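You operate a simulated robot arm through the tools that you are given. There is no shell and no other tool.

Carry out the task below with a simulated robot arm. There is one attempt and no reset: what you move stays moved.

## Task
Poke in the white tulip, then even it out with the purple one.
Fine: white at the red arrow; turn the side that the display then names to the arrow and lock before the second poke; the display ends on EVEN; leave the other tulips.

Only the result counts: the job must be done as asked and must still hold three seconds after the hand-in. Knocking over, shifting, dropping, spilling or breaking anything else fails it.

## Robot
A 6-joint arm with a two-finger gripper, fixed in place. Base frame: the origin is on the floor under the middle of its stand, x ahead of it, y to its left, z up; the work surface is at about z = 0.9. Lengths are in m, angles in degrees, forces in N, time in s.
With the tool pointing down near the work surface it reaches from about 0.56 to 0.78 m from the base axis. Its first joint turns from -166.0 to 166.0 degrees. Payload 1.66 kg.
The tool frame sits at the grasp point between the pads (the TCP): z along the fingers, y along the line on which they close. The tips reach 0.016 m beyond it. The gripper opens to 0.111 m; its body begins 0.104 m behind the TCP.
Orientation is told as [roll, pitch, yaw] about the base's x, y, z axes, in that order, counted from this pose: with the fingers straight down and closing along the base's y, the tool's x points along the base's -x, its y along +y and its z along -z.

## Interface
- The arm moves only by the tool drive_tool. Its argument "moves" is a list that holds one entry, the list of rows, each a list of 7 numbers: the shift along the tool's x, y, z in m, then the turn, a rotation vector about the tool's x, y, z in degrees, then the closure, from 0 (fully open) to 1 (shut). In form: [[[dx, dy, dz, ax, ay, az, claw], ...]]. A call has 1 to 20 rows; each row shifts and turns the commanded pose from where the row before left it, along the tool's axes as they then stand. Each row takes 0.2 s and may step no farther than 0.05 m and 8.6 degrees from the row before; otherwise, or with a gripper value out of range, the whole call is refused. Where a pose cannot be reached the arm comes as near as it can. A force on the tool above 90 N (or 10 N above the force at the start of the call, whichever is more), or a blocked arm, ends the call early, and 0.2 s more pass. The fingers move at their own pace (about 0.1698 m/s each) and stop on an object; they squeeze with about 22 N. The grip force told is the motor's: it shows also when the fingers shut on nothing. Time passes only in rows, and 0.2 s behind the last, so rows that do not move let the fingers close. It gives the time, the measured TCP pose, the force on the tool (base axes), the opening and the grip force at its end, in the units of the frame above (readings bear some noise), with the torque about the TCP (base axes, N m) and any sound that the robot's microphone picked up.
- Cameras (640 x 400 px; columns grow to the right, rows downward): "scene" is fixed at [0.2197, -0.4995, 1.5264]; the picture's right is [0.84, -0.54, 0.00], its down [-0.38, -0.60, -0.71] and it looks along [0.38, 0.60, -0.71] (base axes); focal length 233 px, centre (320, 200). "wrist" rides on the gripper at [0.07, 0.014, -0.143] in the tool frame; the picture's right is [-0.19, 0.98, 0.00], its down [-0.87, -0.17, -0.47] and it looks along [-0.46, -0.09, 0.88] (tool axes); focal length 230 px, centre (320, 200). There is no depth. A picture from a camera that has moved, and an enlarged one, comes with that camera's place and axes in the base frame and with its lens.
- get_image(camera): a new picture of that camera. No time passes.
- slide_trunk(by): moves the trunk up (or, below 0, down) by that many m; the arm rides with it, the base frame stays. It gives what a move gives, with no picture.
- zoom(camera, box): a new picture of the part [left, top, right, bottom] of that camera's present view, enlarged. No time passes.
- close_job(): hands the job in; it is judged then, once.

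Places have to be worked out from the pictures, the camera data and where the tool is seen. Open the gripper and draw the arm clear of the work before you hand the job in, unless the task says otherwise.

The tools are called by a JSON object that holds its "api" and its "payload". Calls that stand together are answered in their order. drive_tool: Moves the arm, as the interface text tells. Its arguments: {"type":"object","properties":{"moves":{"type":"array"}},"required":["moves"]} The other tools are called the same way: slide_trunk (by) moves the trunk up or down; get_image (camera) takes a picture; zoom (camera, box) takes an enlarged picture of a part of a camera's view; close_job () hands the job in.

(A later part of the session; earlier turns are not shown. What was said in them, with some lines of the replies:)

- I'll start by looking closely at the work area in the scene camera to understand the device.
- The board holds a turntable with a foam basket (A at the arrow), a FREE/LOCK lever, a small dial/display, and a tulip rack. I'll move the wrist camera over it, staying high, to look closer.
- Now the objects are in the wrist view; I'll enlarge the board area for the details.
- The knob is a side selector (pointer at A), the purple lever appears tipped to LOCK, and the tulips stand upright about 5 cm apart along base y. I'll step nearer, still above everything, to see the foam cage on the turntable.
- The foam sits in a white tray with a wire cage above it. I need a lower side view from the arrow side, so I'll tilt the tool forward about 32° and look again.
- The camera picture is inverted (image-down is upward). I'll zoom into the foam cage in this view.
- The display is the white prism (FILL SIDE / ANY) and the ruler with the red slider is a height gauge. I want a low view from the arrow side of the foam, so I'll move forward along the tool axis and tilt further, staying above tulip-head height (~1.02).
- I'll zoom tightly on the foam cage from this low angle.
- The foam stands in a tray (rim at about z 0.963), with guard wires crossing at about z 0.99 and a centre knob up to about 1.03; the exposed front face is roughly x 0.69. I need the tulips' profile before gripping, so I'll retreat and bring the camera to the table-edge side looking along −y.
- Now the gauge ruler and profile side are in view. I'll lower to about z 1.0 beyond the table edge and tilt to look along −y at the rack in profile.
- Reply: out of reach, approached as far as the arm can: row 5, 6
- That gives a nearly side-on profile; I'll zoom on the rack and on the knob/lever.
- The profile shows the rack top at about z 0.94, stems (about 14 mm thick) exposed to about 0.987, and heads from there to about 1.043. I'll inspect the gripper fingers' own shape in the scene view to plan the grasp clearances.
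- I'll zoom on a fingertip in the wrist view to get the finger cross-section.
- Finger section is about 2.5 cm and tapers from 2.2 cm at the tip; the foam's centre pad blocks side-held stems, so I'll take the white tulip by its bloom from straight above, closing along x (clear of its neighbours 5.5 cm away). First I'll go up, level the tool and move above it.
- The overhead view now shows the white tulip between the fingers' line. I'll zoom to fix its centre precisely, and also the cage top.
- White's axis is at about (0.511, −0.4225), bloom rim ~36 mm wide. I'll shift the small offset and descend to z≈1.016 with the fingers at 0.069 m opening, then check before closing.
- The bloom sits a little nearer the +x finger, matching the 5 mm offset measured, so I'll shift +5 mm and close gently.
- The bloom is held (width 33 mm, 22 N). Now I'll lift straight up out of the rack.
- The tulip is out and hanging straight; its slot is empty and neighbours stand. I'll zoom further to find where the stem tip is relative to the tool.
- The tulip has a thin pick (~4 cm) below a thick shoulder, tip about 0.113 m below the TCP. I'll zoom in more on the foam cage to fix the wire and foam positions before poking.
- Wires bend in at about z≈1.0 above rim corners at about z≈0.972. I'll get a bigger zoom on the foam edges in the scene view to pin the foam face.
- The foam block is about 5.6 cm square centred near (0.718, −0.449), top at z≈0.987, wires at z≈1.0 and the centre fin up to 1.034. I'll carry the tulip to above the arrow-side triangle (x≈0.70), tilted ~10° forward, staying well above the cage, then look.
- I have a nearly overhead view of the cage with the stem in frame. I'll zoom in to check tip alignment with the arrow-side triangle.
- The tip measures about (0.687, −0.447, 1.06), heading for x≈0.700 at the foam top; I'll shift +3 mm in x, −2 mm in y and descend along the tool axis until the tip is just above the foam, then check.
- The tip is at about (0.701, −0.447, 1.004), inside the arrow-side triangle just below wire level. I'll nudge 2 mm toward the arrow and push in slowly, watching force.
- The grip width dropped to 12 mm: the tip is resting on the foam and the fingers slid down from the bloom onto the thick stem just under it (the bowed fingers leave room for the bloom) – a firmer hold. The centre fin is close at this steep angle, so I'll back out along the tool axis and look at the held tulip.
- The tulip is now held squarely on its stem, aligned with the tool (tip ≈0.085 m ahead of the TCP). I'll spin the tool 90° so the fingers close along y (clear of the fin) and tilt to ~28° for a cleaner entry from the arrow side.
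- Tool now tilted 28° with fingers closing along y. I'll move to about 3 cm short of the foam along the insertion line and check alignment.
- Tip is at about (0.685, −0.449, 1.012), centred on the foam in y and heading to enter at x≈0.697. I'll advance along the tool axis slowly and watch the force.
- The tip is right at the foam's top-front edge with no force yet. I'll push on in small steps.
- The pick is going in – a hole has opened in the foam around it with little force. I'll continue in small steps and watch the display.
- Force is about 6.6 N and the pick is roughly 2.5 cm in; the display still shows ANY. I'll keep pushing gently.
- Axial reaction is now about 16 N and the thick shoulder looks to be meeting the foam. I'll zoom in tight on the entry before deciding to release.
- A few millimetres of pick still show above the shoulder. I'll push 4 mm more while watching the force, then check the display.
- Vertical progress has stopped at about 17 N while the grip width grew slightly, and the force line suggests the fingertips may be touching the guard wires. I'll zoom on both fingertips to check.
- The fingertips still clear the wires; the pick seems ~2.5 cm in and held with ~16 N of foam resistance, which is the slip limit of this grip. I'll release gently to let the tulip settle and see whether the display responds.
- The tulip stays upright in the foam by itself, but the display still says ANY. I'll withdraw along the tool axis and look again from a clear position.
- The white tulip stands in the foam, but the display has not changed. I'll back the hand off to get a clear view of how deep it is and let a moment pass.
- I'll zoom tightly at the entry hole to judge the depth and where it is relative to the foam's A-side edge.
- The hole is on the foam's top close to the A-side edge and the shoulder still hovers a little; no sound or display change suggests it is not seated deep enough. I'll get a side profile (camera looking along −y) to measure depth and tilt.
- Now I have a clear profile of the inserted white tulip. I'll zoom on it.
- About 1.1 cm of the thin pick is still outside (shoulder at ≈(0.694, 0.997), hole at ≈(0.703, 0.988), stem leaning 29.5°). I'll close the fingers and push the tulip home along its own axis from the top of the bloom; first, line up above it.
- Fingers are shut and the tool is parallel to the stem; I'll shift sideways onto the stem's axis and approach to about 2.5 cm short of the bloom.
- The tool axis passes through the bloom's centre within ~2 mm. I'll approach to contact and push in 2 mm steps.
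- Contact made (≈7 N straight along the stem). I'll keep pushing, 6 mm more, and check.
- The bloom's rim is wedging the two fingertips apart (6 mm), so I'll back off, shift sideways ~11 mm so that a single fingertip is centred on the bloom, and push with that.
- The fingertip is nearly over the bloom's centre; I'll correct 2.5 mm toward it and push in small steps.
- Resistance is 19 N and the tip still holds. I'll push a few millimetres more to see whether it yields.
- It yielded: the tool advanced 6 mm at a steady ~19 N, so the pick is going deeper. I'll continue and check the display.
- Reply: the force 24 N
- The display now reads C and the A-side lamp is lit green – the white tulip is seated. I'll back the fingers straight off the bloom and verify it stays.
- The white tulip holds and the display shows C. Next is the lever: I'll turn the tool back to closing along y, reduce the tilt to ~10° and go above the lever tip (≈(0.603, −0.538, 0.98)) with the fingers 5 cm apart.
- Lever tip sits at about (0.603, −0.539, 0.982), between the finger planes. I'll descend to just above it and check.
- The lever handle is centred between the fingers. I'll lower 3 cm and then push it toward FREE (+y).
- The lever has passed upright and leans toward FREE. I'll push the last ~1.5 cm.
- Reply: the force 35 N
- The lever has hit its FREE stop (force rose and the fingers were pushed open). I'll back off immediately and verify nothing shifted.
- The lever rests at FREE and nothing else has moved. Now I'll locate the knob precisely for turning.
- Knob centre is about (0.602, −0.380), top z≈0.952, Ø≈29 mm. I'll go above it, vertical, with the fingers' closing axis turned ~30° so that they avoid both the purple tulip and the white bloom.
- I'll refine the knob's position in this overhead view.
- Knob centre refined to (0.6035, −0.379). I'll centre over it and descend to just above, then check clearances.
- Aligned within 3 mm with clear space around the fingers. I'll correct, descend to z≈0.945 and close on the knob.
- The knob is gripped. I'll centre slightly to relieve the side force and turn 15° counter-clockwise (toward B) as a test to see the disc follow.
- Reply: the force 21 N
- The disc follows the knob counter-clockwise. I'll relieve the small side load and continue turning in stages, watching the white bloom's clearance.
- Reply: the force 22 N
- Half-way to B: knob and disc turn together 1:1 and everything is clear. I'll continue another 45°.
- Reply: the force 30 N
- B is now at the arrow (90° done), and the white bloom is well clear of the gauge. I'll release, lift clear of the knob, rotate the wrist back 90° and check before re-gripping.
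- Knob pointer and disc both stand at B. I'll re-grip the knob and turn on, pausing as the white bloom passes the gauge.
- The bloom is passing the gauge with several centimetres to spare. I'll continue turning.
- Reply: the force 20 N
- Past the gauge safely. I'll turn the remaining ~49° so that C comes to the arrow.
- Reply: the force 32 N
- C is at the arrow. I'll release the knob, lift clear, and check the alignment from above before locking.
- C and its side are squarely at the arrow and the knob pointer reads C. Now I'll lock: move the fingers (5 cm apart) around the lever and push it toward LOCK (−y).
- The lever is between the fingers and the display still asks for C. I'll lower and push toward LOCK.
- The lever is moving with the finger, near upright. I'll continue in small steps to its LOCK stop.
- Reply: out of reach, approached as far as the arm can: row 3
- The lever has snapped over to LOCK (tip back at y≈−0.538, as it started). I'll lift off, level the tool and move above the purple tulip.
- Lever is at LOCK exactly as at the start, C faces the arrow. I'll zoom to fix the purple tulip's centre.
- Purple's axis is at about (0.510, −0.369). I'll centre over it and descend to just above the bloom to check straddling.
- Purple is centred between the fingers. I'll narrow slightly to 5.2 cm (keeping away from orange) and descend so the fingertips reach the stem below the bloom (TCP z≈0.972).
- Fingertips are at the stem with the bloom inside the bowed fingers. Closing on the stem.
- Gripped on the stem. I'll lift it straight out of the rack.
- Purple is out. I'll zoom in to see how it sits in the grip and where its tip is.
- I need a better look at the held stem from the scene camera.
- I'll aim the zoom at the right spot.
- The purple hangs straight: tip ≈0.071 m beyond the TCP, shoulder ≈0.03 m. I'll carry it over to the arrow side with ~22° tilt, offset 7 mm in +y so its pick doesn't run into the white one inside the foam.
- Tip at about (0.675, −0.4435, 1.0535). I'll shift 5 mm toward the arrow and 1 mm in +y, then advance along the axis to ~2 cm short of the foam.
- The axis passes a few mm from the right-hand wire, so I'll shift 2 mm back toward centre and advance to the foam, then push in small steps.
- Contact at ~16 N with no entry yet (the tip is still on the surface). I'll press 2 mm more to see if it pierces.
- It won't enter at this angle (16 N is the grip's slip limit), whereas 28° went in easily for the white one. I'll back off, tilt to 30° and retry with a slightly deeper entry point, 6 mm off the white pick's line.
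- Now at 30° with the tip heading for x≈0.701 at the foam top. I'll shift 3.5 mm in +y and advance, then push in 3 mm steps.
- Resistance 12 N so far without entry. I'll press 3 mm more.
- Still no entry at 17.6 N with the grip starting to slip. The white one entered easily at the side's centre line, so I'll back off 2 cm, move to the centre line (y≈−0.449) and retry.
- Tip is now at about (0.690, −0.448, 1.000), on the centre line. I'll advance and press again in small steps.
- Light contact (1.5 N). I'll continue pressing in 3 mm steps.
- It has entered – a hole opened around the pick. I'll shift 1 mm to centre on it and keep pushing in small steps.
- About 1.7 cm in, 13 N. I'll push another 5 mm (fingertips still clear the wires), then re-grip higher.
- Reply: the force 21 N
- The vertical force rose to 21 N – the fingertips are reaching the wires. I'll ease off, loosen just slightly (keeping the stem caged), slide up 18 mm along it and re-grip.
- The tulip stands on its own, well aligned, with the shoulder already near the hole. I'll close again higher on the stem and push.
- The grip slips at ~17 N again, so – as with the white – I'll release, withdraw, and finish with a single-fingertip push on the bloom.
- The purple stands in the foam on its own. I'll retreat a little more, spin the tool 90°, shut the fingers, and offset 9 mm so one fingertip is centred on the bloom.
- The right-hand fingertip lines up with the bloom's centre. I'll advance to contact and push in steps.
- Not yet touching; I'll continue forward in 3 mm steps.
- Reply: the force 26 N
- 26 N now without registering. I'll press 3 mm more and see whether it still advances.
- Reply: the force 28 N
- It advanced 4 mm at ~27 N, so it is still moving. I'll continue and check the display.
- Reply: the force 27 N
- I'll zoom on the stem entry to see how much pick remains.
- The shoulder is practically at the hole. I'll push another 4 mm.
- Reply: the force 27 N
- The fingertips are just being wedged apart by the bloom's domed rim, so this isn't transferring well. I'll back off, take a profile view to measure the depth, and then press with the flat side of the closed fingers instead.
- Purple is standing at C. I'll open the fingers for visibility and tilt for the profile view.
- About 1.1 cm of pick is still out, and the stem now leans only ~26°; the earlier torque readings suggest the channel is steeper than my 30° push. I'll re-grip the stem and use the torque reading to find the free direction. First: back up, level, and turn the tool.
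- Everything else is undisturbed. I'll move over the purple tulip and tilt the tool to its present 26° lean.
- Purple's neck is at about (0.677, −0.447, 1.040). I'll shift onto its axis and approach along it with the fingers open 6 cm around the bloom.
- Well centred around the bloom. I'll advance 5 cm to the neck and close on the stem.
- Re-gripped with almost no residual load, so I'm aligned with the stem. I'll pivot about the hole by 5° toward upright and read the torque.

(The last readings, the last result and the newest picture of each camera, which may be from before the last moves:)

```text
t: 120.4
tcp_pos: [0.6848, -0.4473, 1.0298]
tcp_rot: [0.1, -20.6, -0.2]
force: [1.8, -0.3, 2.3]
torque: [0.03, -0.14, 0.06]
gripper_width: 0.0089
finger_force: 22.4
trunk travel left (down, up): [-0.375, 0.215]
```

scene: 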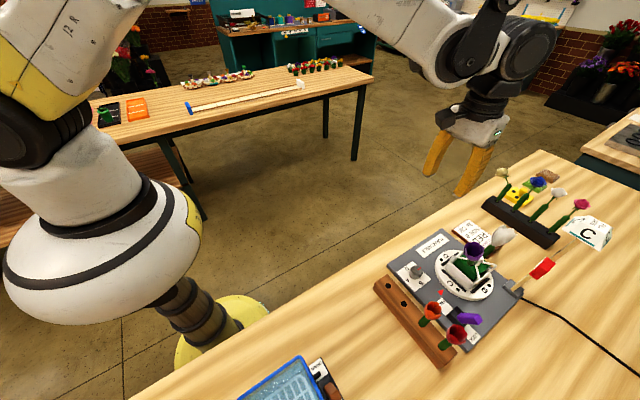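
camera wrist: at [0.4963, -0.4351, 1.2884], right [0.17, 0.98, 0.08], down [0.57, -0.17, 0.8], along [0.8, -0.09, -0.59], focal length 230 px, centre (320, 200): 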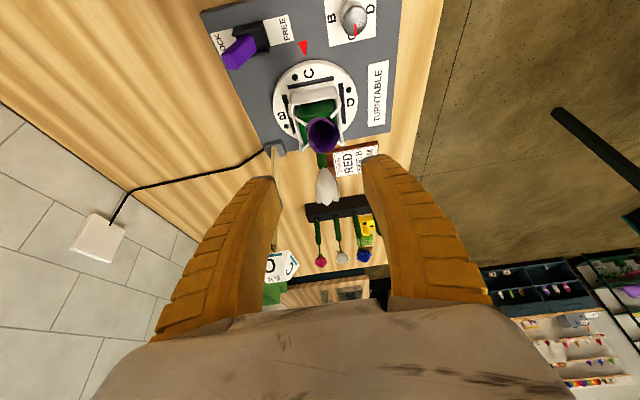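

Very little torque, so it pivots freely. I'll push along this 20° direction in small steps and watch.

{"api": "drive_tool", "payload": {"moves": [[[0, 0, 0.002, 0, 0, 0, 1], [0, 0, 0.002, 0, 0, 0, 1], [0, 0, 0.002, 0, 0, 0, 1]]]}}

{"api": "zoom", "payload": {"camera": "wrist", "box": [270, 110, 370, 200]}}

```text
t: 121.2
tcp_pos: [0.6876, -0.4473, 1.0242]
tcp_rot: [0.1, -20.7, -0.1]
force: [1.8, -0.1, 3.1]
torque: [0.0, -0.12, 0.04]
gripper_width: 0.0088
finger_force: 22.3
trunk travel left (down, up): [-0.375, 0.215]
```

```text
4.44 times, centred on (320, 155) of wrist
camera zoom: at [0.5709, -0.4346, 1.1341], right [0.18, 0.98, 0.07], down [0.64, -0.17, 0.75], along [0.75, -0.09, -0.66], focal length 1022 px, centre (320, 400)
```

zoom: 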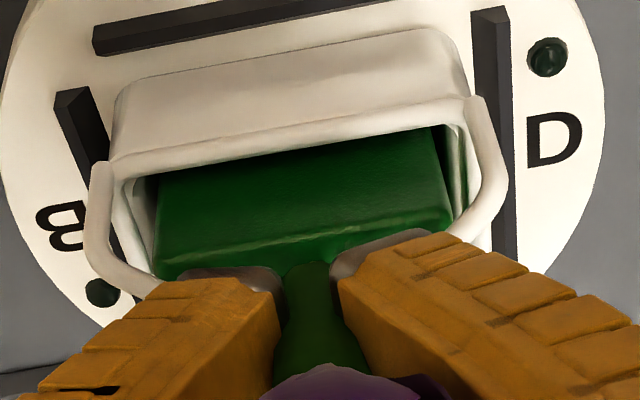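

It went in 6 mm at only 3 N – this is the free direction. I'll continue.

{"api": "drive_tool", "payload": {"moves": [[[0, 0, 0.002, 0, 0, 0, 1], [0, 0, 0.002, 0, 0, 0, 1]]]}}

{"api": "zoom", "payload": {"camera": "wrist", "box": [270, 110, 370, 200]}}

{"api": "zoom", "payload": {"camera": "scene", "box": [550, 190, 640, 260]}}

```text
t: 121.8
tcp_pos: [0.689, -0.4475, 1.021]
tcp_rot: [0.1, -20.6, -0.1]
force: [2.0, -0.7, 2.3]
torque: [-0.01, -0.16, 0.02]
gripper_width: 0.009
finger_force: 22.0
trunk travel left (down, up): [-0.375, 0.215]
```

```text
4.44 times, centred on (320, 155) of wrist
camera zoom: at [0.5727, -0.4349, 1.1304], right [0.18, 0.98, 0.07], down [0.64, -0.17, 0.75], along [0.75, -0.09, -0.66], focal length 1022 px, centre (320, 400)
```

zoom: 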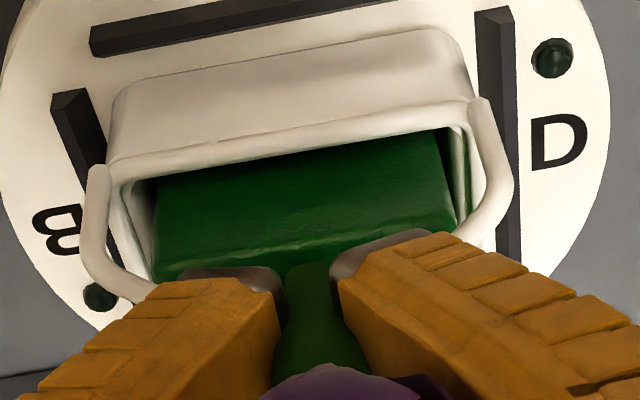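

```text
5.71 times, centred on (595, 225) of scene
camera zoom: at [0.2197, -0.4995, 1.5264], right [0.84, -0.54, 0.0], down [-0.38, -0.6, -0.71], along [0.38, 0.6, -0.71], focal length 1330 px, centre (-1251, 57)
```

zoom: 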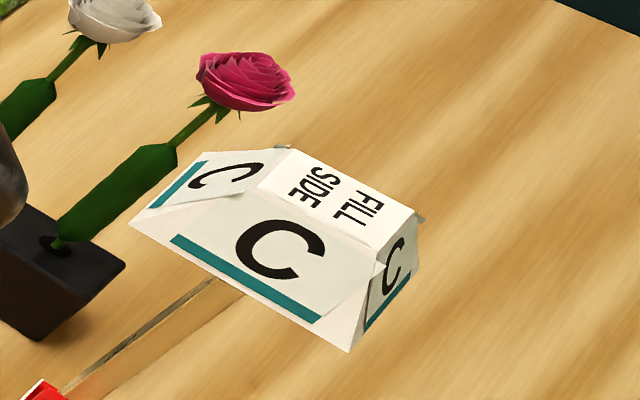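

Another 4 mm in at 3 N. I'll push 3 mm more, watching for shoulder contact and the display.

{"api": "drive_tool", "payload": {"moves": [[[0, 0, 0.002, 0, 0, 0, 1], [0, 0, 0.0015, 0, 0, 0, 1]]]}}

{"api": "zoom", "payload": {"camera": "wrist", "box": [260, 60, 380, 200]}}

{"api": "zoom", "payload": {"camera": "scene", "box": [550, 190, 640, 260]}}

```text
t: 122.4
tcp_pos: [0.6885, -0.4467, 1.0179]
tcp_rot: [0.0, -20.9, 0.0]
force: [5.1, -0.7, 17.4]
torque: [-0.11, -0.45, 0.0]
gripper_width: 0.009
finger_force: 21.8
trunk travel left (down, up): [-0.375, 0.215]
```

```text
2.86 times, centred on (320, 130) of wrist
camera zoom: at [0.5729, -0.4343, 1.128], right [0.18, 0.98, 0.07], down [0.64, -0.17, 0.75], along [0.75, -0.09, -0.66], focal length 657 px, centre (320, 400)
```

zoom: 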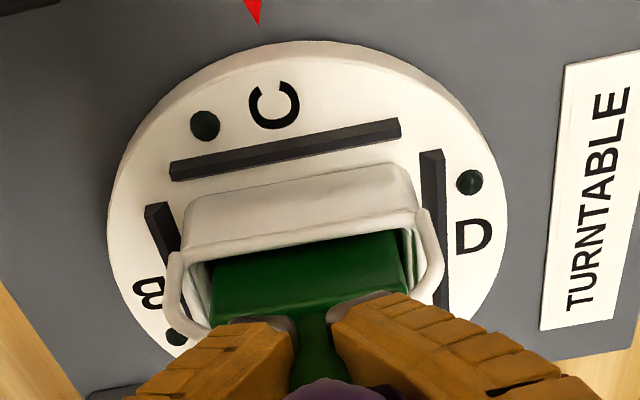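

```text
5.71 times, centred on (595, 225) of scene
camera zoom: at [0.2197, -0.4995, 1.5264], right [0.84, -0.54, 0.0], down [-0.38, -0.6, -0.71], along [0.38, 0.6, -0.71], focal length 1330 px, centre (-1251, 57)
```

zoom: 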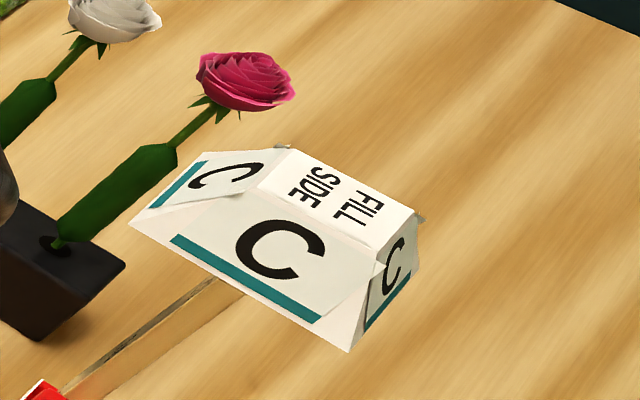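

Force jumped to 18 N; possibly a finger edge is touching the fin. I'll zoom on the entry to see what remains.

{"api": "zoom", "payload": {"camera": "wrist", "box": [290, 145, 350, 205]}}

{"api": "zoom", "payload": {"camera": "scene", "box": [450, 240, 500, 290]}}

```text
6.67 times, centred on (320, 175) of wrist
camera zoom: at [0.5729, -0.4343, 1.128], right [0.18, 0.98, 0.07], down [0.64, -0.17, 0.75], along [0.75, -0.09, -0.66], focal length 1534 px, centre (320, 367)
```

zoom: 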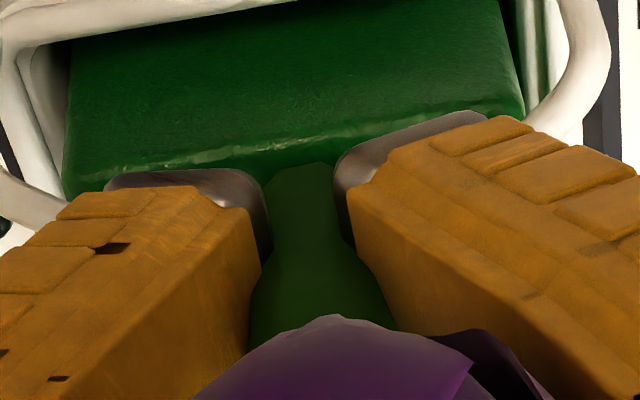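

```text
8.00 times, centred on (475, 265) of scene
camera zoom: at [0.2197, -0.4995, 1.5264], right [0.84, -0.54, 0.0], down [-0.38, -0.6, -0.71], along [0.38, 0.6, -0.71], focal length 1862 px, centre (-920, -320)
```

zoom: 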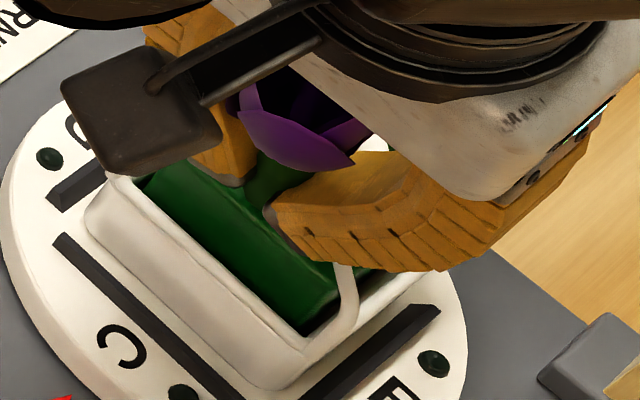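

The shoulder looks to be at the foam now. I'll ease off, slide the loosened fingers 16 mm up the stem (clear of fin and wires), re-grip and press again.

{"api": "drive_tool", "payload": {"moves": [[[0, 0, -0.002, 0, 0, 0, 1], [0, 0, 0, 0, 0, 0, 0.86], [0, 0, 0, 0, 0, 0, 0.83], [0, 0, -0.006, 0, 0, 0, 0.83], [0, 0, -0.005, 0, 0, 0, 0.83], [0, 0, -0.005, 0, 0, 0, 0.83], [0, 0, 0, 0, 0, 0, 1], [0, 0, 0, 0, 0, 0, 1]]]}}

{"api": "zoom", "payload": {"camera": "wrist", "box": [270, 110, 370, 210]}}

{"api": "zoom", "payload": {"camera": "scene", "box": [550, 190, 640, 260]}}

```text
t: 124.2
tcp_pos: [0.6835, -0.4486, 1.0352]
tcp_rot: [0.2, -20.6, 0.0]
force: [1.2, -0.5, -0.2]
torque: [-0.03, -0.09, -0.02]
gripper_width: 0.0125
finger_force: 21.8
trunk travel left (down, up): [-0.375, 0.215]
```

```text
4.00 times, centred on (320, 160) of wrist
camera zoom: at [0.5679, -0.4354, 1.1442], right [0.18, 0.98, 0.07], down [0.64, -0.17, 0.75], along [0.75, -0.09, -0.66], focal length 920 px, centre (320, 360)
```

zoom: 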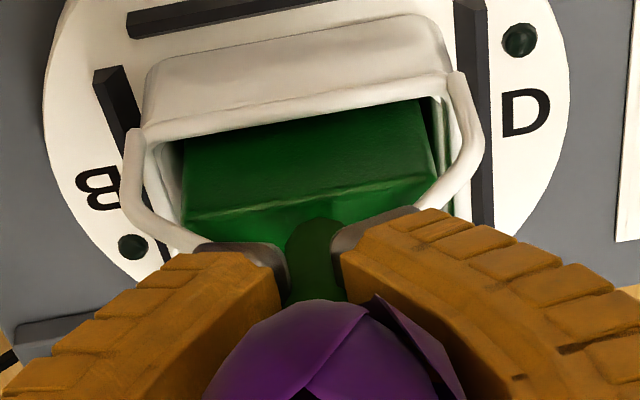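

```text
5.71 times, centred on (595, 225) of scene
camera zoom: at [0.2197, -0.4995, 1.5264], right [0.84, -0.54, 0.0], down [-0.38, -0.6, -0.71], along [0.38, 0.6, -0.71], focal length 1330 px, centre (-1251, 57)
```

zoom: 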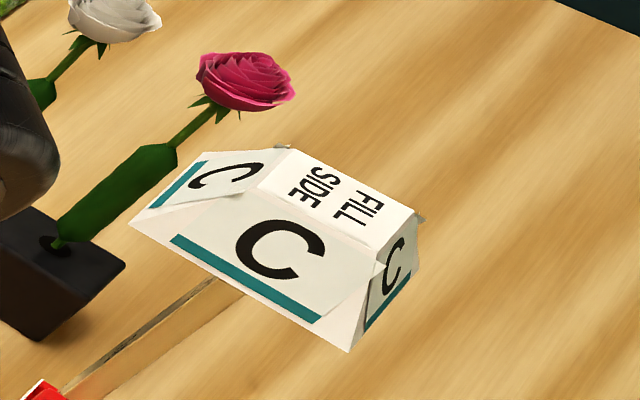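

Now gripping just under the bloom, shoulder right at the foam. Pressing on in 2 mm steps.

{"api": "drive_tool", "payload": {"moves": [[[0, 0, 0.002, 0, 0, 0, 1], [0, 0, 0.002, 0, 0, 0, 1], [0, 0, 0.002, 0, 0, 0, 1]]]}}

{"api": "zoom", "payload": {"camera": "wrist", "box": [260, 60, 380, 200]}}

{"api": "zoom", "payload": {"camera": "scene", "box": [550, 190, 640, 260]}}

```text
t: 125.0
tcp_pos: [0.6844, -0.4476, 1.0299]
tcp_rot: [0.1, -20.8, -0.1]
force: [-1.5, -0.2, 6.9]
torque: [-0.04, 0.12, -0.03]
gripper_width: 0.0122
finger_force: 21.8
trunk travel left (down, up): [-0.375, 0.215]
```

```text
2.86 times, centred on (320, 130) of wrist
camera zoom: at [0.5691, -0.4352, 1.1392], right [0.18, 0.98, 0.07], down [0.64, -0.17, 0.75], along [0.75, -0.09, -0.66], focal length 657 px, centre (320, 400)
```

zoom: 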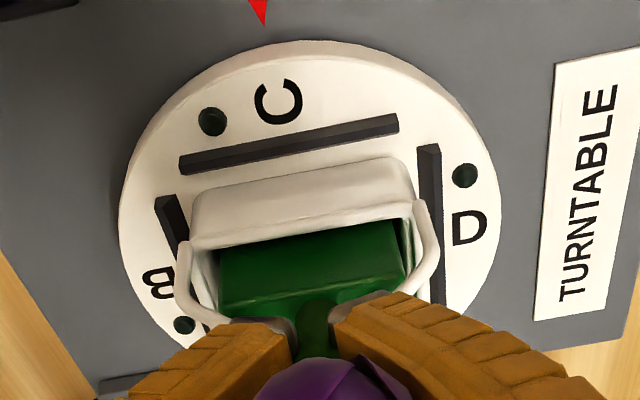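

```text
5.71 times, centred on (595, 225) of scene
camera zoom: at [0.2197, -0.4995, 1.5264], right [0.84, -0.54, 0.0], down [-0.38, -0.6, -0.71], along [0.38, 0.6, -0.71], focal length 1330 px, centre (-1251, 57)
```

zoom: 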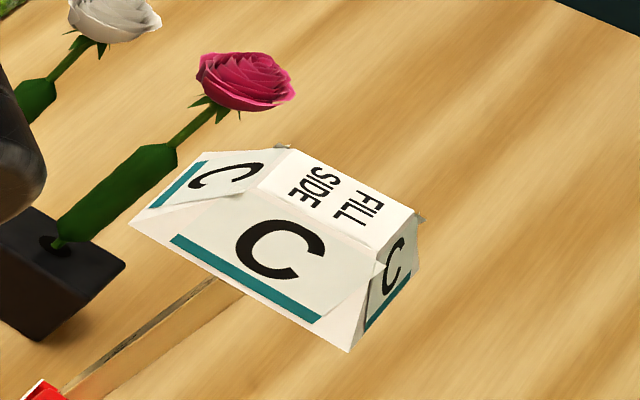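

5 mm more at 7 N. Continuing.

{"api": "drive_tool", "payload": {"moves": [[[0, 0, 0.002, 0, 0, 0, 1], [0, 0, 0.002, 0, 0, 0, 1], [0, 0, 0.002, 0, 0, 0, 1]]]}}

{"api": "zoom", "payload": {"camera": "wrist", "box": [260, 60, 380, 200]}}

{"api": "zoom", "payload": {"camera": "scene", "box": [550, 190, 640, 260]}}

```text
t: 125.8
tcp_pos: [0.6863, -0.4473, 1.0245]
tcp_rot: [0.0, -20.8, -0.1]
force: [-1.2, -0.1, 18.5]
torque: [-0.03, -0.04, 0.02]
gripper_width: 0.0136
finger_force: 22.2
trunk travel left (down, up): [-0.375, 0.215]
```

```text
2.86 times, centred on (320, 130) of wrist
camera zoom: at [0.5701, -0.4342, 1.1332], right [0.18, 0.98, 0.07], down [0.64, -0.17, 0.75], along [0.75, -0.09, -0.66], focal length 657 px, centre (320, 400)
```

zoom: 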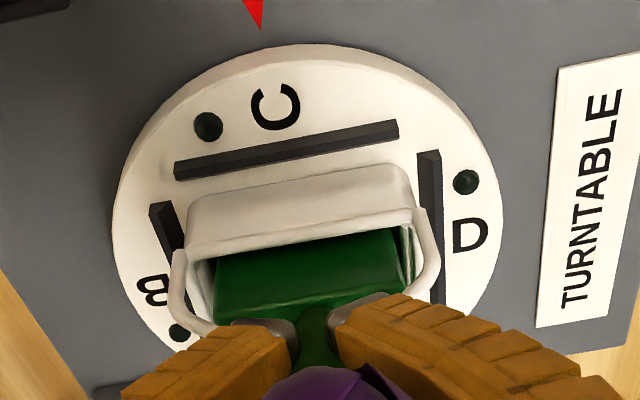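

```text
5.71 times, centred on (595, 225) of scene
camera zoom: at [0.2197, -0.4995, 1.5264], right [0.84, -0.54, 0.0], down [-0.38, -0.6, -0.71], along [0.38, 0.6, -0.71], focal length 1330 px, centre (-1251, 57)
```

zoom: 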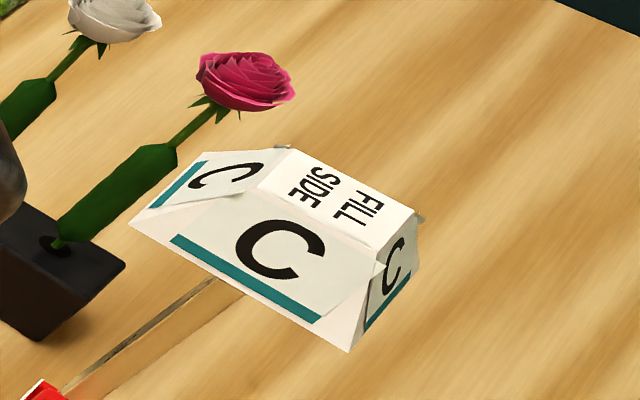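

Blocked at 18.5 N (slip limit) and still not registered. I'll zoom in around the entry.

{"api": "zoom", "payload": {"camera": "wrist", "box": [290, 145, 350, 205]}}

{"api": "zoom", "payload": {"camera": "scene", "box": [450, 240, 500, 290]}}

```text
6.67 times, centred on (320, 175) of wrist
camera zoom: at [0.5701, -0.4342, 1.1332], right [0.18, 0.98, 0.07], down [0.64, -0.17, 0.75], along [0.75, -0.09, -0.66], focal length 1534 px, centre (320, 367)
```

zoom: 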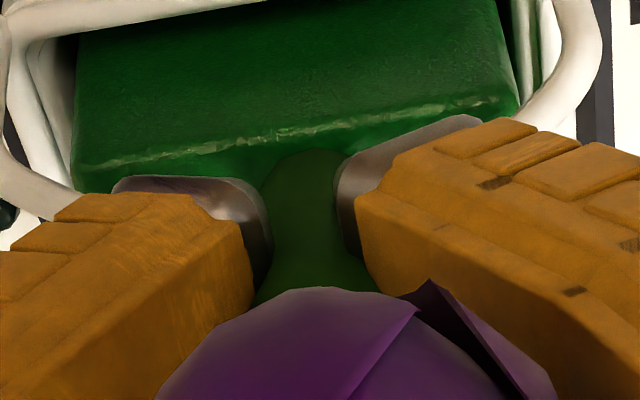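

```text
8.00 times, centred on (475, 265) of scene
camera zoom: at [0.2197, -0.4995, 1.5264], right [0.84, -0.54, 0.0], down [-0.38, -0.6, -0.71], along [0.38, 0.6, -0.71], focal length 1862 px, centre (-920, -320)
```

zoom: 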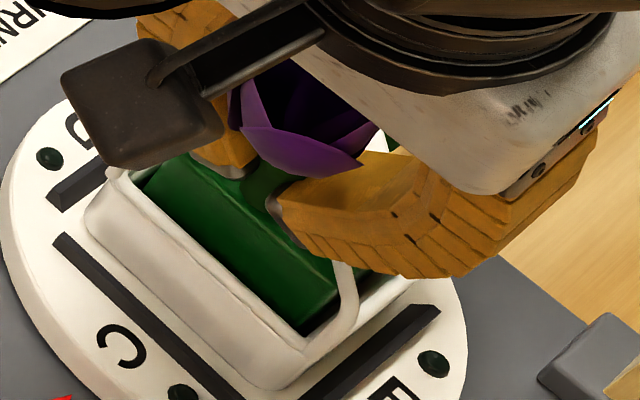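

The shoulder appears seated on the foam. The white only registered when it wasn't held, so I'll release the grip and look at the lamp and display.

{"api": "drive_tool", "payload": {"moves": [[[0, 0, -0.0015, 0, 0, 0, 0.9], [0, 0, 0, 0, 0, 0, 0.75], [0, 0, 0, 0, 0, 0, 0.55], [0, 0, 0, 0, 0, 0, 0.42], [0, 0, 0, 0, 0, 0, 0.42]]]}}

{"api": "zoom", "payload": {"camera": "wrist", "box": [250, 60, 390, 220]}}

{"api": "zoom", "payload": {"camera": "scene", "box": [550, 190, 640, 260]}}

```text
t: 127.0
tcp_pos: [0.6864, -0.4471, 1.0239]
tcp_rot: [0.2, -20.8, -0.1]
force: [-1.0, 0.3, 0.7]
torque: [-0.02, 0.02, 0.0]
gripper_width: 0.0662
finger_force: 1.0
trunk travel left (down, up): [-0.375, 0.215]
```

```text
2.50 times, centred on (320, 140) of wrist
camera zoom: at [0.5709, -0.4353, 1.1333], right [0.18, 0.98, 0.07], down [0.64, -0.17, 0.75], along [0.75, -0.09, -0.66], focal length 575 px, centre (320, 350)
```

zoom: 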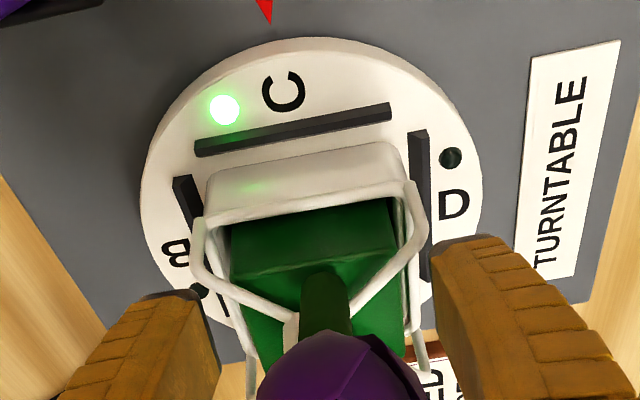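

```text
5.71 times, centred on (595, 225) of scene
camera zoom: at [0.2197, -0.4995, 1.5264], right [0.84, -0.54, 0.0], down [-0.38, -0.6, -0.71], along [0.38, 0.6, -0.71], focal length 1330 px, centre (-1251, 57)
```

zoom: 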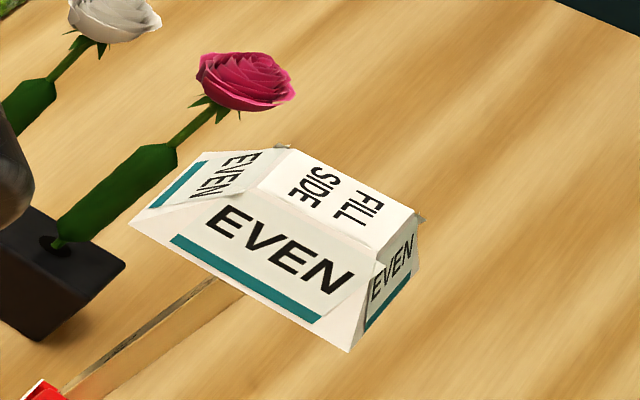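

The C lamp lit on release and the display reads EVEN. I'll withdraw carefully along the stem's axis with the fingers open, then retreat clear.

{"api": "drive_tool", "payload": {"moves": [[[0, 0, -0.015, 0, 0, 0, 0.42], [0, 0, -0.025, 0, 0, 0, 0.42], [0, 0, -0.035, 0, 0, 0, 0.4], [0, 0, -0.04, 0, 0, 0, 0.4], [0, 0, -0.04, 0, 0, 0, 0.4]]]}}

{"api": "get_image", "payload": {"camera": "wrist"}}

{"api": "zoom", "payload": {"camera": "scene", "box": [550, 190, 640, 260]}}

```text
t: 128.2
tcp_pos: [0.6313, -0.4507, 1.1717]
tcp_rot: [0.1, -20.8, -0.1]
force: [0.2, 0.4, -0.3]
torque: [0.01, -0.04, 0.01]
gripper_width: 0.0685
finger_force: 1.3
trunk travel left (down, up): [-0.375, 0.215]
```

```text
taken
camera wrist: at [0.5152, -0.4375, 1.2815], right [0.18, 0.98, 0.07], down [0.64, -0.17, 0.75], along [0.75, -0.09, -0.66], focal length 230 px, centre (320, 200)
```

wrist: 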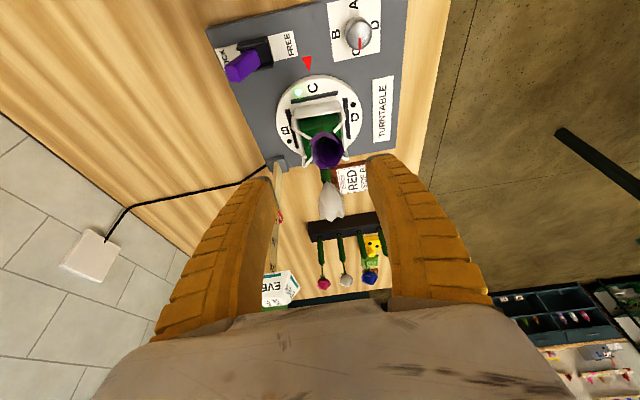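

```text
5.71 times, centred on (595, 225) of scene
camera zoom: at [0.2197, -0.4995, 1.5264], right [0.84, -0.54, 0.0], down [-0.38, -0.6, -0.71], along [0.38, 0.6, -0.71], focal length 1330 px, centre (-1251, 57)
```

zoom: 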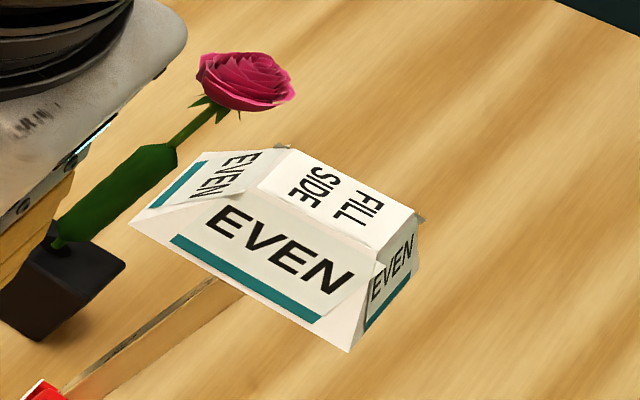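

EVEN holds after withdrawing. I'll move the arm well clear of the work (toward the robot side, up) with the gripper open, let a few seconds pass and re-verify.

{"api": "drive_tool", "payload": {"moves": [[[0, 0.03, -0.03, 0, 7, 0, 0.3], [0.03, 0.035, -0.02, 0, 7, 0, 0.2], [0.035, 0.035, 0, 0, 6.8, 0, 0.1], [0.035, 0.035, -0.01, 0, 0, 0, 0], [0.04, 0.02, -0.02, 0, 0, 0, 0], [0.04, 0.01, -0.02, 0, 0, 0, 0], [0.04, 0, -0.02, 0, 0, 0, 0], [0.04, 0, 0, 0, 0, 0, 0], [0, 0, 0, 0, 0, 0, 0], [0, 0, 0, 0, 0, 0, 0], [0, 0, 0, 0, 0, 0, 0], [0, 0, 0, 0, 0, 0, 0], [0, 0, 0, 0, 0, 0, 0], [0, 0, 0, 0, 0, 0, 0], [0, 0, 0, 0, 0, 0, 0], [0, 0, 0, 0, 0, 0, 0], [0, 0, 0, 0, 0, 0, 0], [0, 0, 0, 0, 0, 0, 0]]]}}

{"api": "get_image", "payload": {"camera": "scene"}}

{"api": "zoom", "payload": {"camera": "scene", "box": [370, 220, 530, 370]}}

{"api": "zoom", "payload": {"camera": "scene", "box": [470, 150, 640, 270]}}

```text
refused: row 2 steps farther than a row can; nothing moved
```

```text
taken
```

scene: 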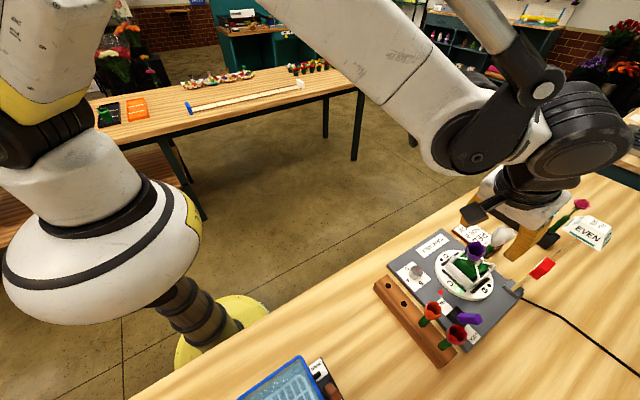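

```text
2.67 times, centred on (450, 295) of scene
camera zoom: at [0.2197, -0.4995, 1.5264], right [0.84, -0.54, 0.0], down [-0.38, -0.6, -0.71], along [0.38, 0.6, -0.71], focal length 621 px, centre (-27, -53)
```

zoom: 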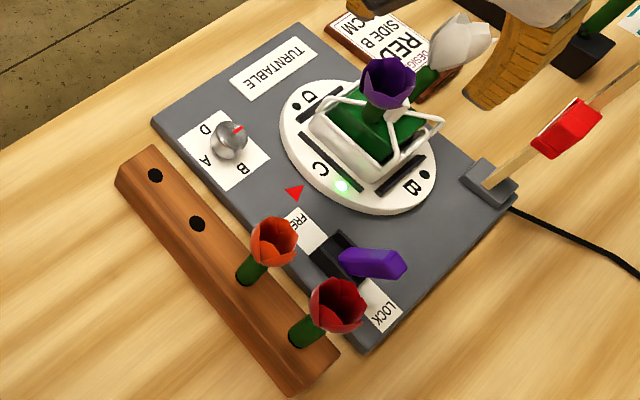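

```text
3.33 times, centred on (555, 210) of scene
camera zoom: at [0.2197, -0.4995, 1.5264], right [0.84, -0.54, 0.0], down [-0.38, -0.6, -0.71], along [0.38, 0.6, -0.71], focal length 776 px, centre (-463, 167)
```

zoom: 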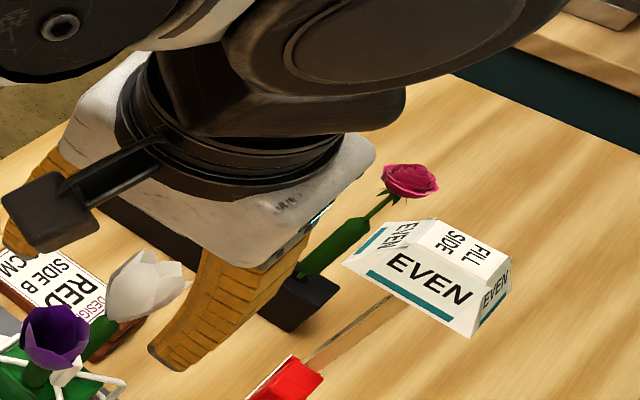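

That call was refused for an oversized step; I'll retreat with smaller steps – up first, then toward the robot side – and wait.

{"api": "drive_tool", "payload": {"moves": [[[0, 0, -0.04, 0, 0, 0, 0.4], [0, 0, -0.04, 0, 0, 0, 0.4], [0, 0.03, -0.02, 0, 7, 0, 0.3], [0.02, 0.03, 0, 0, 7, 0, 0.2], [0.03, 0.03, 0, 0, 6.8, 0, 0.1], [0.03, 0.03, 0, 0, 0, 0, 0], [0.04, 0.02, 0, 0, 0, 0, 0], [0.04, 0.02, 0, 0, 0, 0, 0], [0.04, 0, 0, 0, 0, 0, 0], [0.04, 0, 0, 0, 0, 0, 0], [0, 0, 0, 0, 0, 0, 0], [0, 0, 0, 0, 0, 0, 0], [0, 0, 0, 0, 0, 0, 0], [0, 0, 0, 0, 0, 0, 0], [0, 0, 0, 0, 0, 0, 0], [0, 0, 0, 0, 0, 0, 0], [0, 0, 0, 0, 0, 0, 0], [0, 0, 0, 0, 0, 0, 0]]]}}

{"api": "get_image", "payload": {"camera": "scene"}}

{"api": "zoom", "payload": {"camera": "scene", "box": [370, 220, 530, 370]}}

{"api": "zoom", "payload": {"camera": "scene", "box": [470, 150, 640, 270]}}

```text
t: 132.0
tcp_pos: [0.3575, -0.284, 1.2542]
tcp_rot: [0.2, 0.1, 0.0]
force: [-0.1, 0.2, -0.4]
torque: [0.0, 0.0, -0.01]
gripper_width: 0.1109
finger_force: 0.1
trunk travel left (down, up): [-0.375, 0.215]
```

```text
taken
```

scene: 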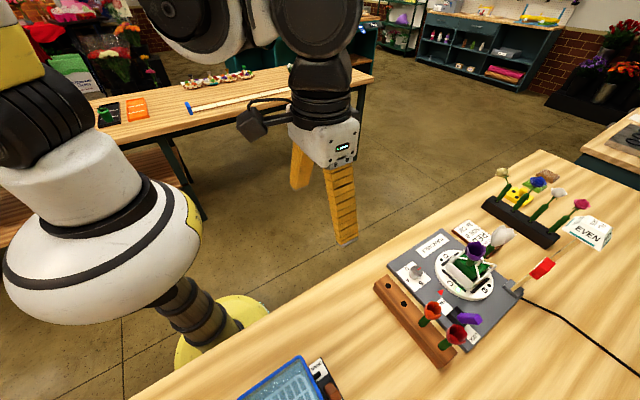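

```text
2.67 times, centred on (450, 295) of scene
camera zoom: at [0.2197, -0.4995, 1.5264], right [0.84, -0.54, 0.0], down [-0.38, -0.6, -0.71], along [0.38, 0.6, -0.71], focal length 621 px, centre (-27, -53)
```

zoom: 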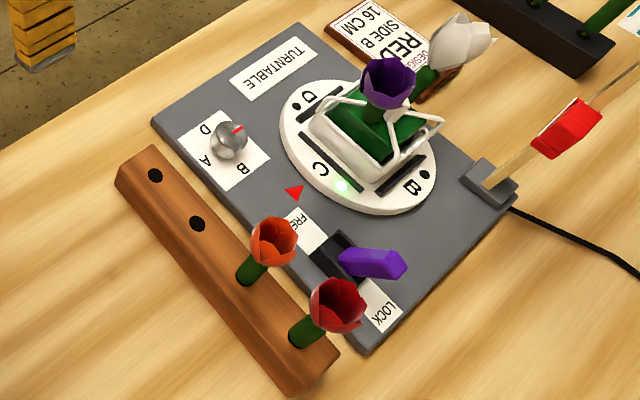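

```text
3.33 times, centred on (555, 210) of scene
camera zoom: at [0.2197, -0.4995, 1.5264], right [0.84, -0.54, 0.0], down [-0.38, -0.6, -0.71], along [0.38, 0.6, -0.71], focal length 776 px, centre (-463, 167)
```

zoom: 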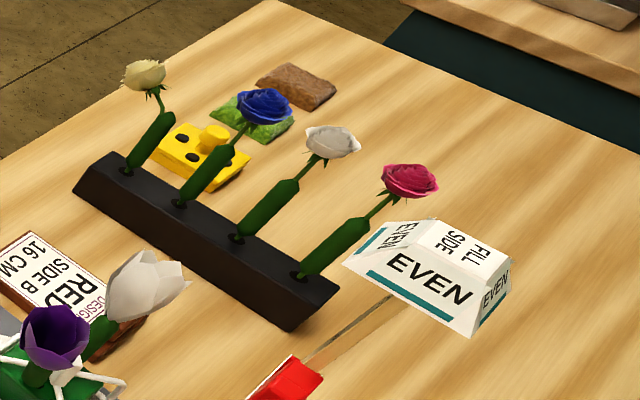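

The arm is clear with the gripper open. The display has read EVEN for several seconds, the lever is at LOCK with C at the arrow, and the orange and red tulips, roses, cards and gauge are where they started. Handing in.

{"api": "close_job", "payload": {}}

```text
The job is handed in.
```

The job is handed in. The display read EVEN for about five seconds before the hand-in.

- **White tulip:** I poked it in on side A at the red arrow, with the turntable locked. The display then named side C.
- **Turn and lock:** I freed the lever, turned the knob until C faced the arrow, and pushed the lever back to LOCK.
- **Purple tulip:** I poked it in on side C. The C lamp lit and the display went to EVEN as I released the stem.
- **Everything else:** The orange and red tulips, the roses, the cards and the gauge were where they started when I last looked.

Neither poke went in cleanly the first time:

- **White:** it needed a push on the bloom with the closed fingers, at up to about 24 N.
- **Purple:** it took several tries to find the right spot and angle. I also pressed on its bloom at about 28 N, which tilted the stem but did not drive it in.

Both flowers looked intact, the gripper is open and the arm is clear of the work.
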